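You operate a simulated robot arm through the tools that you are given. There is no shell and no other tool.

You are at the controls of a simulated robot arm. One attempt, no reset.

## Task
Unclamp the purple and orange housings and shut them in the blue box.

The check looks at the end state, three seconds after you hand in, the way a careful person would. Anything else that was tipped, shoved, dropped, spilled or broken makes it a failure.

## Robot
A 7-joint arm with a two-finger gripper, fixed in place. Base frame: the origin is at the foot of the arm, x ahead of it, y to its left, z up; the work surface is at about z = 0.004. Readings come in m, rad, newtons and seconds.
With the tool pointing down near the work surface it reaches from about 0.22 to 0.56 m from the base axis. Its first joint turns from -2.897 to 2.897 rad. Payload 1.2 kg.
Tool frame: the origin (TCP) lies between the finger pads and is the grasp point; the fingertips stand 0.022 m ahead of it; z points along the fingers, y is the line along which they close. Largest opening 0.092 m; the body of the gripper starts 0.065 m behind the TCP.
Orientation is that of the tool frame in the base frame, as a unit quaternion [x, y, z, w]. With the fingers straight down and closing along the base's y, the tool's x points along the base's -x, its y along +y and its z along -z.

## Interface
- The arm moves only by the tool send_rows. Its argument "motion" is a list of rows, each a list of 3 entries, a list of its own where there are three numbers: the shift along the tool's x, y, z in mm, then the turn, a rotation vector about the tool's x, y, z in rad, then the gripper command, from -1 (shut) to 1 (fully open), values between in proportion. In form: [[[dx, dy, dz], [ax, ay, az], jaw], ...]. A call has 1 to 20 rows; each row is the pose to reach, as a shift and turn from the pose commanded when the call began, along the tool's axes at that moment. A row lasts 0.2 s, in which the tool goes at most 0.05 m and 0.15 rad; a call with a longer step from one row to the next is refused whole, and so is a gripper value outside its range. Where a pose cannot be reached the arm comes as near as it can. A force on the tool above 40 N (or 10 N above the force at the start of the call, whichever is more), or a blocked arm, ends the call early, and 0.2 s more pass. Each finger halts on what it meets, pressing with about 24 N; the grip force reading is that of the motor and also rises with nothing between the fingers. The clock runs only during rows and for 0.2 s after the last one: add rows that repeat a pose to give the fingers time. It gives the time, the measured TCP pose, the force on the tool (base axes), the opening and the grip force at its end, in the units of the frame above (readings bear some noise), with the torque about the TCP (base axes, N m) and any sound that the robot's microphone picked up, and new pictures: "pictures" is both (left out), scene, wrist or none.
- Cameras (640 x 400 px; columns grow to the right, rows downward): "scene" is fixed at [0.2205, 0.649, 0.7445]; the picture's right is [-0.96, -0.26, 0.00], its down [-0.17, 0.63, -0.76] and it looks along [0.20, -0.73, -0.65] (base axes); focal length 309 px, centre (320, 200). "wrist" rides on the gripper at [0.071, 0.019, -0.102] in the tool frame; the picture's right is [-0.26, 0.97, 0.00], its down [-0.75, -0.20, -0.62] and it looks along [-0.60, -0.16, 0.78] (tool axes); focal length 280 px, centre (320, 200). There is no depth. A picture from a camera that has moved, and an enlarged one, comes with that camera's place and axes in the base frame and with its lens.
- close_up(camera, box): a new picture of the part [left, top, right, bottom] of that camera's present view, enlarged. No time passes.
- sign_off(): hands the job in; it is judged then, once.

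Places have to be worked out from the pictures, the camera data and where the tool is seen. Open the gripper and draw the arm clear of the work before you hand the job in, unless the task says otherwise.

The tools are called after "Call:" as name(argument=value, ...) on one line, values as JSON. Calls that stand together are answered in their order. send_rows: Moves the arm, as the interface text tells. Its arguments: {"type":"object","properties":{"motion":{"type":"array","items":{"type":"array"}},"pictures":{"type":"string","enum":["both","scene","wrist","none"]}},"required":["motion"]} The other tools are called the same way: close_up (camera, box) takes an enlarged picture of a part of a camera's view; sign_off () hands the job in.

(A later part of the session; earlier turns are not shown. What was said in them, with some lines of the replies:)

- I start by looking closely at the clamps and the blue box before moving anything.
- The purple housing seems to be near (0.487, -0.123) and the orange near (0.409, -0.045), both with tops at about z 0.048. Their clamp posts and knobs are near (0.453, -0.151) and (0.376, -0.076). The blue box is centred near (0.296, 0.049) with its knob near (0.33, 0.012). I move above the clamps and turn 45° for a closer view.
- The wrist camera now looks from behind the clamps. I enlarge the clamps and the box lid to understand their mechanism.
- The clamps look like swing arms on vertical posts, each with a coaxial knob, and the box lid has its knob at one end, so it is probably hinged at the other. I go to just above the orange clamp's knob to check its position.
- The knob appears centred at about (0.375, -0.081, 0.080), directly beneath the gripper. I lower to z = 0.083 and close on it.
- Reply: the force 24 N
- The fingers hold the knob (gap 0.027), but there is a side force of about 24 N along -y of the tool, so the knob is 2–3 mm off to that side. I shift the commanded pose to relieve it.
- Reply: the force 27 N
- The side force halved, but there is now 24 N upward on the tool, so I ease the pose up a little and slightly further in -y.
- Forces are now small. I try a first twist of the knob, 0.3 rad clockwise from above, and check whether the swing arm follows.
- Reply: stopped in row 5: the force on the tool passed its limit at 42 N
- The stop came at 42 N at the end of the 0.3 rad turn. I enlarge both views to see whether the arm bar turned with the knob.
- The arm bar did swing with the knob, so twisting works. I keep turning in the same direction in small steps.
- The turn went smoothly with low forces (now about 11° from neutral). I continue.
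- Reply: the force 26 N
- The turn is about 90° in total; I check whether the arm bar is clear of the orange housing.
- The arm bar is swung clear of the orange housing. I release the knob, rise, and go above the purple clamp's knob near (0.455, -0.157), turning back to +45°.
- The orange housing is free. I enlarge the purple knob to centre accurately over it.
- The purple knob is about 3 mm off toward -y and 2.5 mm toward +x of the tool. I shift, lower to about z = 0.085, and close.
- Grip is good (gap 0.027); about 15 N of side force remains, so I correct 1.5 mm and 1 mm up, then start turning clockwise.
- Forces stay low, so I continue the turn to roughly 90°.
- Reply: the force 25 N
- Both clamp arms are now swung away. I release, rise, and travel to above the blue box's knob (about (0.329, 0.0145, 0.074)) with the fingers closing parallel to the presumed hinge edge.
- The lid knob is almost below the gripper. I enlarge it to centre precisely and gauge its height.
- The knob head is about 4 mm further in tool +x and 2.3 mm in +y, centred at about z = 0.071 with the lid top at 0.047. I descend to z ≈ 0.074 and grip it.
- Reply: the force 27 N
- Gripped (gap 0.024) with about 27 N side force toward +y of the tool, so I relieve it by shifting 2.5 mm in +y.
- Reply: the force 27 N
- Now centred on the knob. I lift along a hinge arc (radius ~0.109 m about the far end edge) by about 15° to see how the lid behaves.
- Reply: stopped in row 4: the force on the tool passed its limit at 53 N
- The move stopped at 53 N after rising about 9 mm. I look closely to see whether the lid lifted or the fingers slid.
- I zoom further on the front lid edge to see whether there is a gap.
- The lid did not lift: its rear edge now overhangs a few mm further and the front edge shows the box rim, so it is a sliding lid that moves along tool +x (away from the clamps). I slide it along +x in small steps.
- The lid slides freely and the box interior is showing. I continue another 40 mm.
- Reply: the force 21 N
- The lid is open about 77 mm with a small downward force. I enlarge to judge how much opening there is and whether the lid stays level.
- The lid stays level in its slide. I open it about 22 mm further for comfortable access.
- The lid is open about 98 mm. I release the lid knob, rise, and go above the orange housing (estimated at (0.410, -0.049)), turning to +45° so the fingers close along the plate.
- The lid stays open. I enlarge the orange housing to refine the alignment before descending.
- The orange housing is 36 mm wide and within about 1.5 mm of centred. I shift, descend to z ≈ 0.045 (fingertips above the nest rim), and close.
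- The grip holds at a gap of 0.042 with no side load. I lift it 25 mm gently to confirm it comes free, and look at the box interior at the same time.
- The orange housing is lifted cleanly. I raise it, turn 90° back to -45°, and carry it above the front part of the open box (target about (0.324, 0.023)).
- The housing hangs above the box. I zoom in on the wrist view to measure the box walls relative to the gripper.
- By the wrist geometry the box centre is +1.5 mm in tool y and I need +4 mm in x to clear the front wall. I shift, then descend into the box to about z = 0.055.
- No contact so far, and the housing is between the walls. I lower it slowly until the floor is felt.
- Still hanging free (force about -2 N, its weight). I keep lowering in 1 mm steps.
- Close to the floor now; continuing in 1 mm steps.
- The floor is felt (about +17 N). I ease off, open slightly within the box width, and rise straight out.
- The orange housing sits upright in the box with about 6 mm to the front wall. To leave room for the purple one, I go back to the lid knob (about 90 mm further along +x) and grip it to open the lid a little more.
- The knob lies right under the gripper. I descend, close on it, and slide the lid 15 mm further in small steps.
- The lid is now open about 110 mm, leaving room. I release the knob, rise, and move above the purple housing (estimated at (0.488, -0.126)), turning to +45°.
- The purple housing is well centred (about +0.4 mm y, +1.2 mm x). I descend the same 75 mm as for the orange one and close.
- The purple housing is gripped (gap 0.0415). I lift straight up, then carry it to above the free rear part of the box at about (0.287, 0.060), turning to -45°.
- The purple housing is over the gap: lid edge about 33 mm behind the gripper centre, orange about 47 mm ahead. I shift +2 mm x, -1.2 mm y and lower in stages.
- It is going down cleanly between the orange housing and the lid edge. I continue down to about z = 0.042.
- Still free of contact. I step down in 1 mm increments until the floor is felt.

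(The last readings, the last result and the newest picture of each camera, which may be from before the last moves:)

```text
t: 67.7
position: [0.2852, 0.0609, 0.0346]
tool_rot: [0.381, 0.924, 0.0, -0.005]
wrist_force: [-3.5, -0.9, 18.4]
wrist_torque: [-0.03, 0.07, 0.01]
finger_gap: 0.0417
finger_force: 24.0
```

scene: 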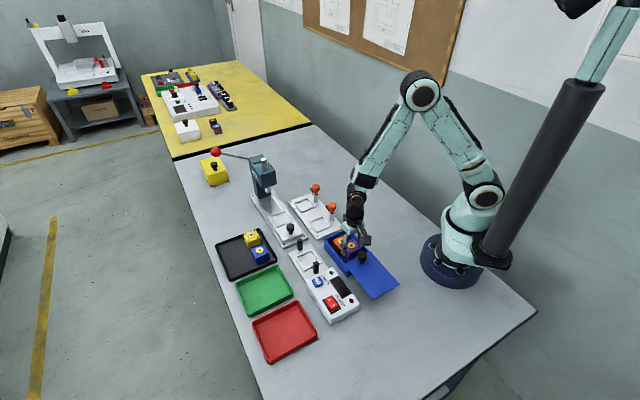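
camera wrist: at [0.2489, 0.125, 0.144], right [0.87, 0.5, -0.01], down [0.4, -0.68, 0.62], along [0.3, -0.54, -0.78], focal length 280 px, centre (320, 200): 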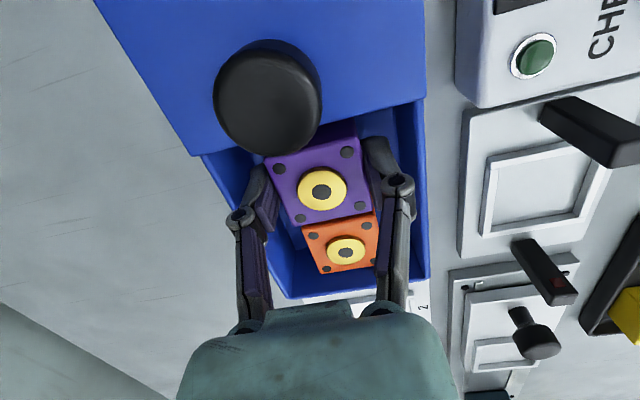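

Floor contact (+18 N). I ease up 1 mm, open slightly, and rise straight out.

Call:
send_rows(motion=[[[0, 0, -1], [0, 0, 0], -1], [[0, 0, -1], [0, 0, 0], -0.05], [[0, 0, -1], [0, 0, 0], 0.13], [[0, 0, -1], [0, 0, 0], 0.13], [[0, 0, -12], [0, 0, 0], 0.13], [[0, 0, -35], [0, 0, 0], 0.13], [[0, 0, -70], [0, 0, 0], 0.13], [[0, 0, -85], [0, 0, 0], 0.13], [[0, 0, -85], [0, 0, 0], 0.13]])

Call:
close_up(camera="wrist", box=[200, 0, 440, 200])

Call:
close_up(camera="scene", box=[310, 190, 410, 300])

```text
t: 69.7
position: [0.2861, 0.0615, 0.1185]
tool_rot: [0.382, 0.924, -0.001, -0.005]
wrist_force: [-0.1, -0.1, 0.3]
wrist_torque: [-0.01, -0.03, 0.03]
finger_gap: 0.0516
finger_force: 0.1
camera wrist: at [0.2498, 0.1259, 0.2209], right [0.87, 0.5, -0.01], down [0.4, -0.68, 0.62], along [0.3, -0.54, -0.78], focal length 280 px, centre (320, 200)
```

scene: 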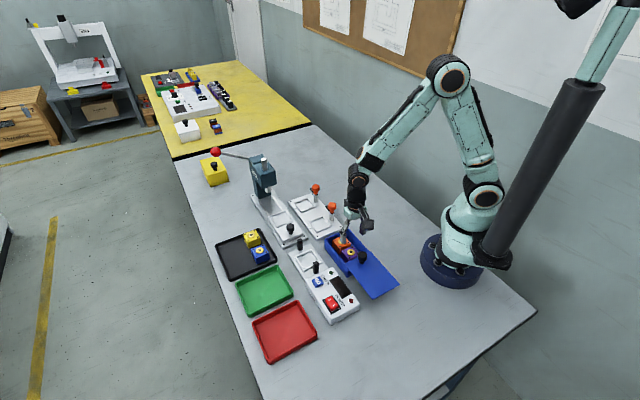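
wrist: 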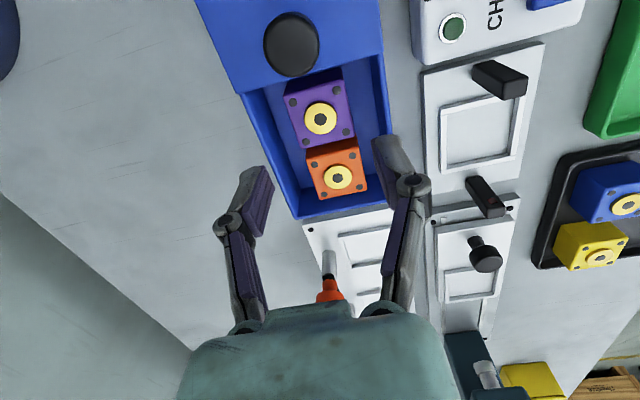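

```text
2.00 times, centred on (320, 100) of wrist
camera zoom: at [0.2498, 0.1259, 0.2209], right [0.87, 0.5, -0.01], down [0.4, -0.68, 0.62], along [0.3, -0.54, -0.78], focal length 561 px, centre (320, 400)
```

zoom: 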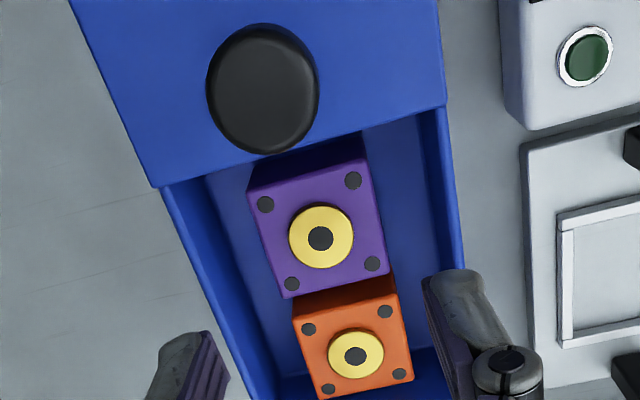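

```text
3.64 times, centred on (360, 245) of scene
camera zoom: at [0.2205, 0.649, 0.7445], right [-0.96, -0.26, 0.0], down [-0.17, 0.63, -0.76], along [0.2, -0.73, -0.65], focal length 1123 px, centre (174, 36)
```

zoom: 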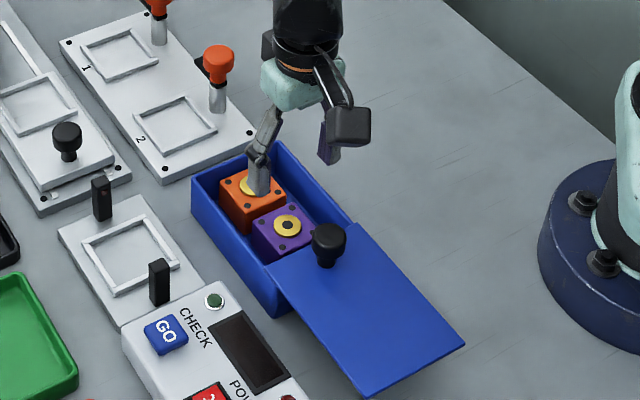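

Both housings stand upright in the box below rim height. I move back over the lid knob (about +51 mm x) and grip it.

Call:
send_rows(motion=[[[25, 0, 0], [0, 0, 0], 0.13], [[51, 0, 0], [0, 0, 0], 0.13], [[51, 0, 0], [0, 0, 0], 0.13], [[51, -0.5, 20], [0, 0, 0], 0.13], [[51, -0.5, 36], [0, 0, 0], 0.13], [[51, -0.5, 40], [0, 0, 0], 0.13], [[51, -0.5, 40], [0, 0, 0], -0.3], [[51, -0.5, 40], [0, 0, 0], -1], [[51, -0.5, 40], [0, 0, 0], -1], [[51, -0.5, 40], [0, 0, 0], -1]])

```text
t: 71.8
position: [0.2492, 0.0972, 0.0803]
tool_rot: [0.382, 0.924, 0.001, -0.005]
wrist_force: [6.2, 6.9, -0.5]
wrist_torque: [-0.05, -0.23, -0.04]
finger_gap: 0.0244
finger_force: 28.2
camera wrist: at [0.2132, 0.1614, 0.1817], right [0.87, 0.5, 0.0], down [0.39, -0.68, 0.62], along [0.31, -0.54, -0.78], focal length 280 px, centre (320, 200)
```

scene: 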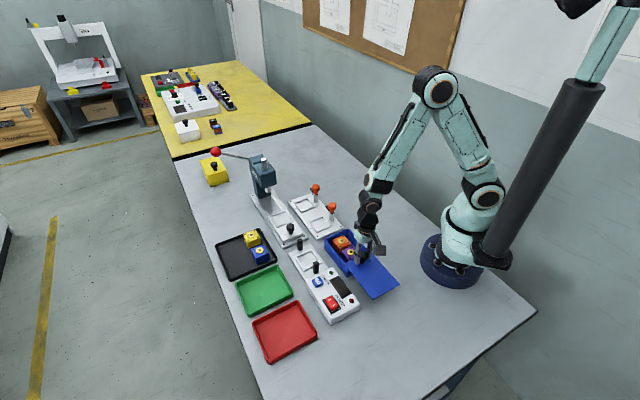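
wrist: 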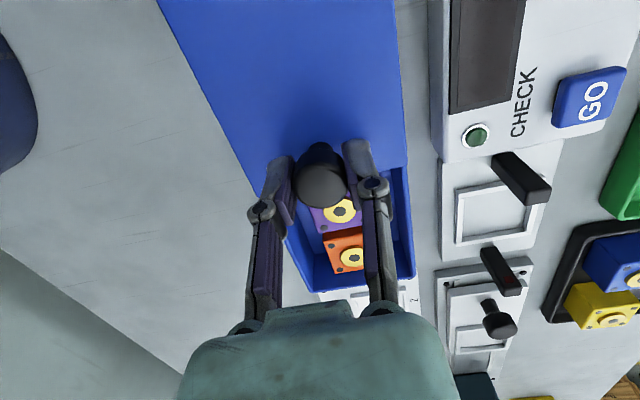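

Gripped the lid knob. I slide the lid closed along -x, first 50 mm, watching the force.

Call:
send_rows(motion=[[[-4, 0.7, 0], [0, 0, 0], -1], [[-12, 0.7, 0], [0, 0, 0], -1], [[-20, 0.7, 0], [0, 0, 0], -1], [[-28, 0.7, 0], [0, 0, 0], -1], [[-36, 0.7, 0], [0, 0, 0], -1], [[-44, 0.7, 0], [0, 0, 0], -1], [[-50, 0.7, 0], [0, 0, 0], -1], [[-50, 0.7, 0], [0, 0, 0], -1]])

```text
t: 73.7
position: [0.2838, 0.0628, 0.0797]
tool_rot: [0.382, 0.924, -0.001, -0.005]
wrist_force: [11.3, 11.8, -7.9]
wrist_torque: [0.46, 0.17, 0.03]
finger_gap: 0.0241
finger_force: 28.2
camera wrist: at [0.2485, 0.1265, 0.1818], right [0.87, 0.5, -0.01], down [0.4, -0.68, 0.62], along [0.3, -0.54, -0.79], focal length 280 px, centre (320, 200)
```

scene: 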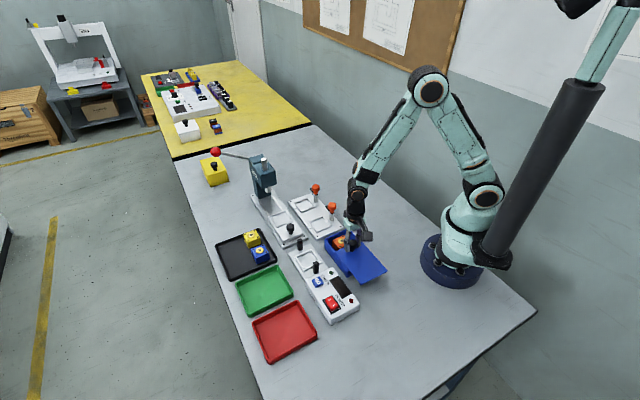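
wrist: 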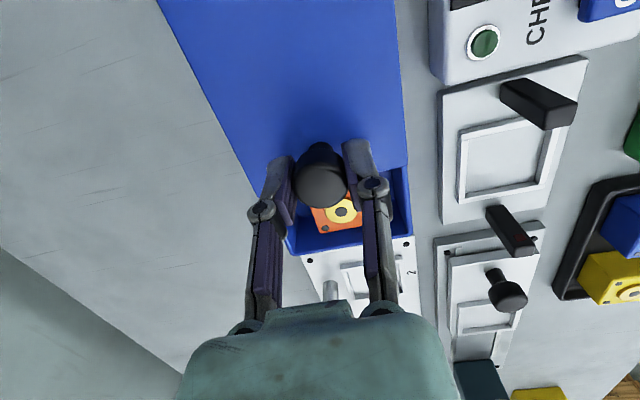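

The lid passes over the purple housing without obstruction. I correct 1.5 mm sideways and slide another 50 mm.

Call:
send_rows(motion=[[[-4, 1.3, 0], [0, 0, 0], -1], [[-12, 1.3, 0], [0, 0, 0], -1], [[-20, 1.3, 0], [0, 0, 0], -1], [[-28, 1.3, 0], [0, 0, 0], -1], [[-36, 1.3, 0], [0, 0, 0], -1], [[-44, 1.3, 0], [0, 0, 0], -1], [[-50, 1.3, 0], [0, 0, 0], -1], [[-50, 1.3, 0], [0, 0, 0], -1]])

Call:
close_up(camera="wrist", box=[220, 120, 440, 290])

Call:
close_up(camera="scene", box=[310, 210, 400, 295])

```text
t: 75.5
position: [0.3189, 0.0275, 0.0788]
tool_rot: [0.382, 0.924, -0.002, -0.006]
wrist_force: [-8.2, -7.3, 24.8]
wrist_torque: [-0.16, 0.04, 0.0]
finger_gap: 0.0243
finger_force: 27.7
camera wrist: at [0.2846, 0.0912, 0.1807], right [0.87, 0.5, -0.01], down [0.39, -0.68, 0.62], along [0.3, -0.54, -0.78], focal length 280 px, centre (320, 200)
```

scene: 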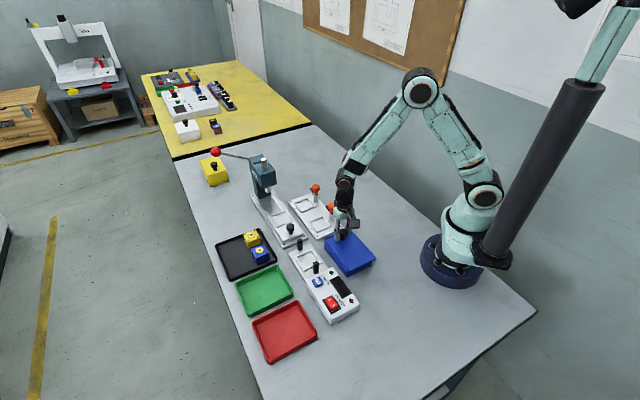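
wrist: 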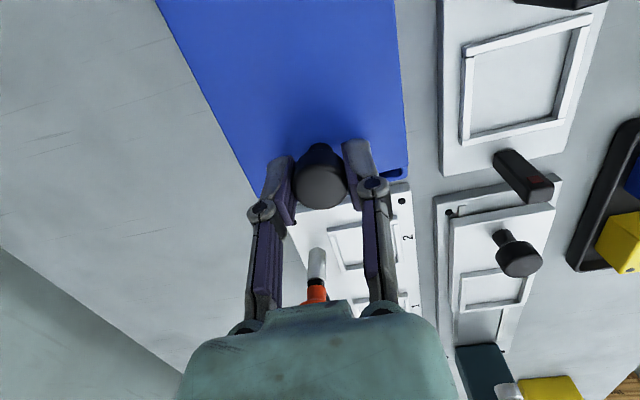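

```text
2.35 times, centred on (330, 205) of wrist
camera zoom: at [0.2846, 0.0912, 0.1807], right [0.87, 0.5, -0.01], down [0.39, -0.68, 0.62], along [0.3, -0.54, -0.78], focal length 660 px, centre (296, 188)
```

zoom: 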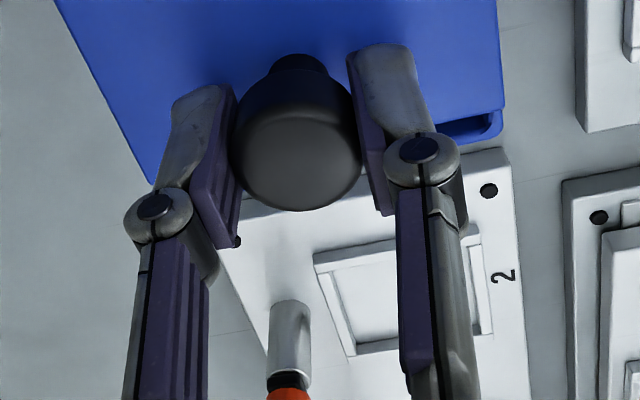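

```text
4.71 times, centred on (355, 252) of scene
camera zoom: at [0.2205, 0.649, 0.7445], right [-0.96, -0.26, 0.0], down [-0.17, 0.63, -0.76], along [0.2, -0.73, -0.65], focal length 1453 px, centre (155, -47)
```

zoom: 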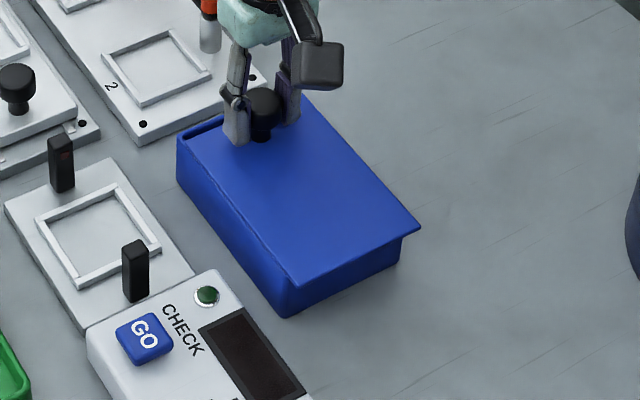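

About 12 mm of opening remains. I slide the rest slowly, easing the vertical load, until it reaches its closed stop.

Call:
send_rows(motion=[[[-2, -0.8, -1.5], [0, 0, 0], -1], [[-5, -0.8, -1.5], [0, 0, 0], -1], [[-8, -0.8, -1.5], [0, 0, 0], -1], [[-10, -0.8, -1.5], [0, 0, 0], -1], [[-11.5, -0.8, -1.5], [0, 0, 0], -1], [[-12.5, -0.8, -1.5], [0, 0, 0], -1], [[-12.5, -0.8, -1.5], [0, 0, 0], -1]])

Call:
close_up(camera="wrist", box=[360, 140, 440, 190])

Call:
close_up(camera="scene", box=[310, 210, 400, 295])

```text
t: 77.0
position: [0.328, 0.0174, 0.0795]
tool_rot: [0.382, 0.924, 0.0, -0.005]
wrist_force: [2.8, 5.6, -23.7]
wrist_torque: [0.15, -0.02, -0.01]
finger_gap: 0.0242
finger_force: 28.2
camera wrist: at [0.2926, 0.0824, 0.1824], right [0.87, 0.5, -0.01], down [0.4, -0.68, 0.62], along [0.3, -0.54, -0.79], focal length 280 px, centre (320, 200)
```

scene: 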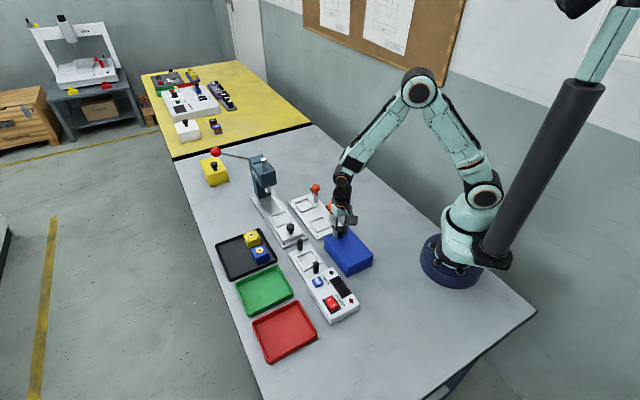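
wrist: 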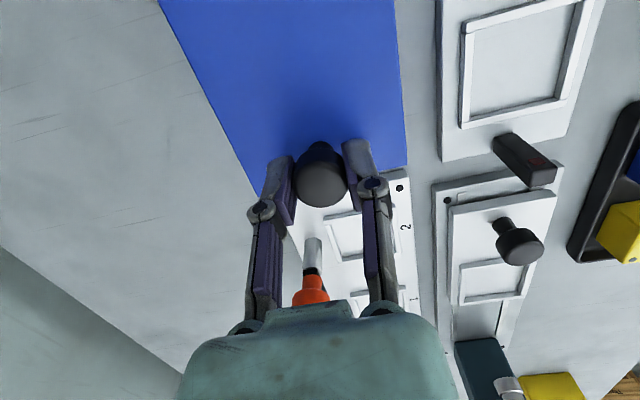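

```text
8.00 times, centred on (400, 165) of wrist
camera zoom: at [0.2926, 0.0824, 0.1824], right [0.87, 0.5, -0.01], down [0.4, -0.68, 0.62], along [0.3, -0.54, -0.79], focal length 2243 px, centre (-320, 480)
```

zoom: 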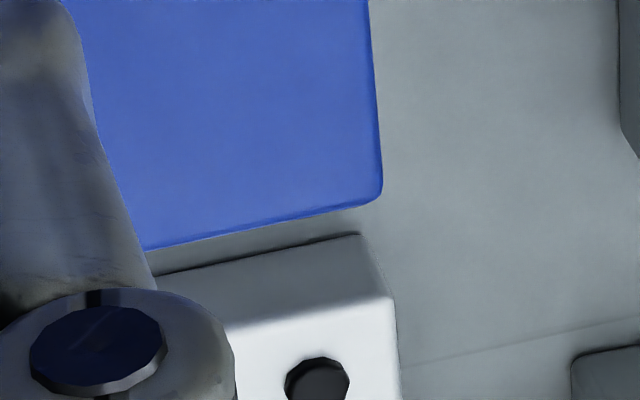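

```text
4.71 times, centred on (355, 252) of scene
camera zoom: at [0.2205, 0.649, 0.7445], right [-0.96, -0.26, 0.0], down [-0.17, 0.63, -0.76], along [0.2, -0.73, -0.65], focal length 1453 px, centre (155, -47)
```

zoom: 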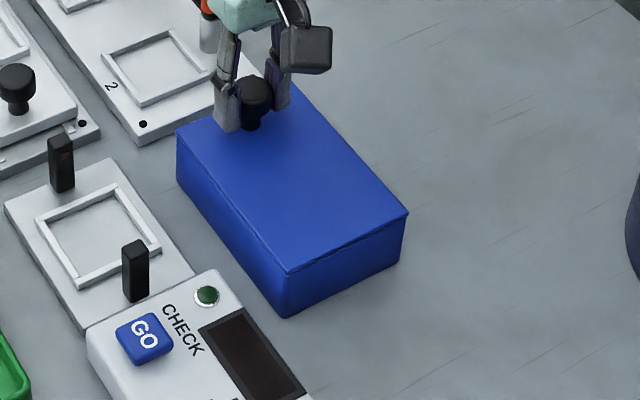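

The lid corner now matches its original closed position within about half a millimetre. I nudge 2 mm more to confirm it is against its stop.

Call:
send_rows(motion=[[[-1, 0, 1], [0, 0, 0], -1], [[-2, 0, 1.5], [0, 0, 0], -1], [[-2, 0, 1.5], [0, 0, 0], -1]], pictures="scene")

Call:
close_up(camera="scene", box=[310, 210, 400, 295])

```text
t: 77.8
position: [0.3297, 0.0157, 0.079]
tool_rot: [0.38, 0.925, -0.001, -0.005]
wrist_force: [-15.8, 11.6, 16.1]
wrist_torque: [0.26, 0.18, 0.01]
finger_gap: 0.0244
finger_force: 28.4
```

scene: 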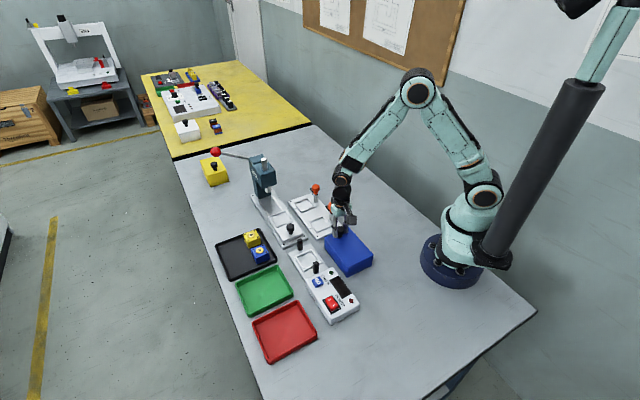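

```text
4.71 times, centred on (355, 252) of scene
camera zoom: at [0.2205, 0.649, 0.7445], right [-0.96, -0.26, 0.0], down [-0.17, 0.63, -0.76], along [0.2, -0.73, -0.65], focal length 1453 px, centre (155, -47)
```

zoom: 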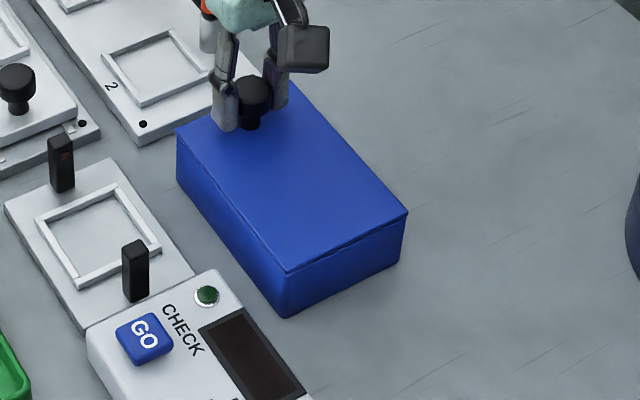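

A 19 N stop force confirms the lid is fully shut. I release the knob and rise clear.

Call:
send_rows(motion=[[[0, 0, 0], [0, 0, 0], -0.3], [[0, 0, 0], [0, 0, 0], 0.13], [[0, 0, 0], [0, 0, 0], 0.13], [[0, 0, -30], [0, 0, 0], 0.13], [[0, 0, -70], [0, 0, 0], 0.13], [[0, 0, -115], [0, 0, 0], 0.5], [[0, 0, -160], [0, 0, 0], 1], [[0, 0, -205], [0, 0, 0], 1], [[0, 0, -240], [0, 0, 0], 1], [[0, 0, -240], [0, 0, 0], 1]])

Call:
close_up(camera="scene", box=[200, 140, 410, 300])

Call:
close_up(camera="scene", box=[310, 210, 400, 295])

```text
t: 80.0
position: [0.3331, 0.0146, 0.3216]
tool_rot: [0.382, 0.924, -0.001, -0.005]
wrist_force: [0.1, 0.2, -0.2]
wrist_torque: [-0.02, 0.03, -0.01]
finger_gap: 0.0921
finger_force: 0.1
camera wrist: at [0.2984, 0.0786, 0.4221], right [0.87, 0.5, -0.01], down [0.4, -0.68, 0.62], along [0.3, -0.54, -0.78], focal length 280 px, centre (320, 200)
```

scene: 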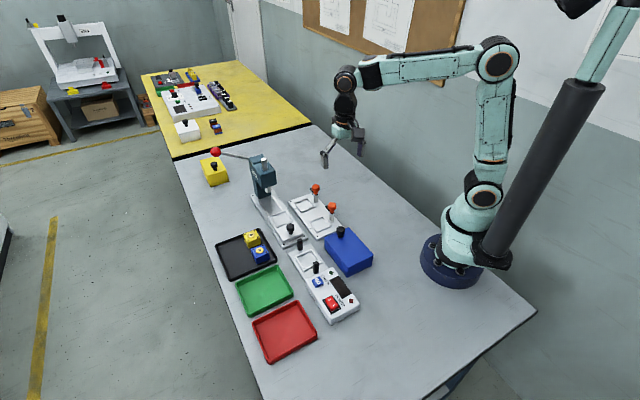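
wrist: 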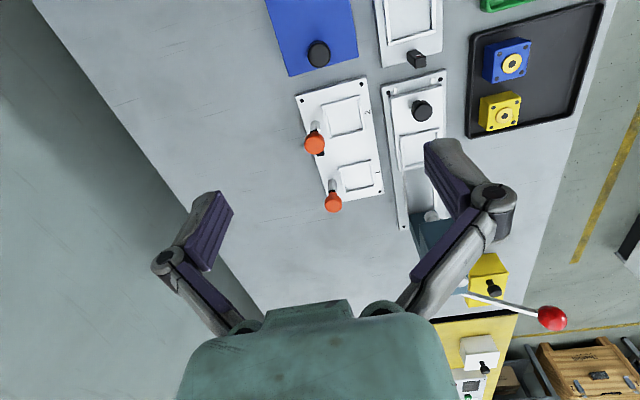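

```text
2.50 times, centred on (305, 220) of scene
camera zoom: at [0.2205, 0.649, 0.7445], right [-0.96, -0.26, 0.0], down [-0.17, 0.63, -0.76], along [0.2, -0.73, -0.65], focal length 772 px, centre (358, 150)
```

zoom: 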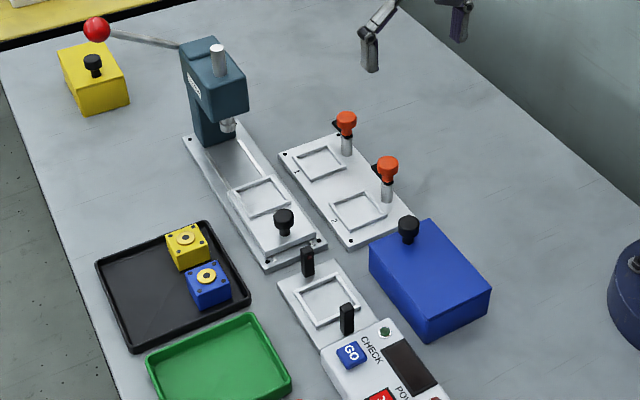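

```text
4.71 times, centred on (355, 252) of scene
camera zoom: at [0.2205, 0.649, 0.7445], right [-0.96, -0.26, 0.0], down [-0.17, 0.63, -0.76], along [0.2, -0.73, -0.65], focal length 1453 px, centre (155, -47)
```

zoom: 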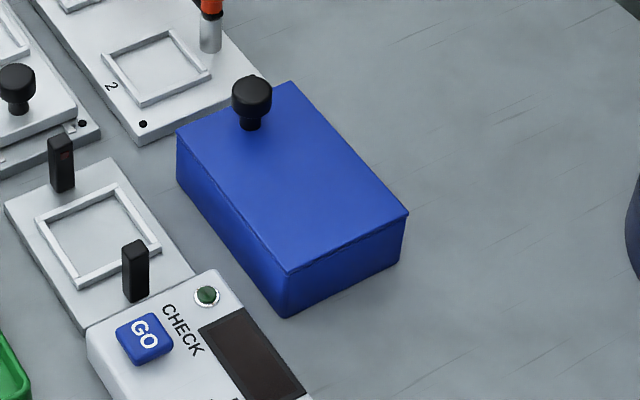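

The lid is fully shut with both housings inside. The nests are empty, the clamp arms are swung aside, nothing else has moved, and the gripper is open and clear at z ≈ 0.32. I hand the job in.

Call:
sign_off()

```text
The job is handed in.
```

The purple and orange housings are unclamped and shut inside the blue box, and I have handed the job in.

- **Clamps:** I twisted each orange knob about 90° to swing its arm clear. Both arms are still swung aside and both nests are empty.
- **Box:** The lid turned out to slide rather than hinge. My first try at lifting it by the knob pulled up with about 53 N before the arm stopped, and the lid only shifted back a few millimetres. I then slid it open, stood both housings upright on the box floor, and slid it closed until it met its stop. Its corner was back within about half a millimetre of where it started.
- **Surroundings:** In the final pictures nothing else looks moved or tipped. The gripper is open and about 0.32 m up, clear of the work.
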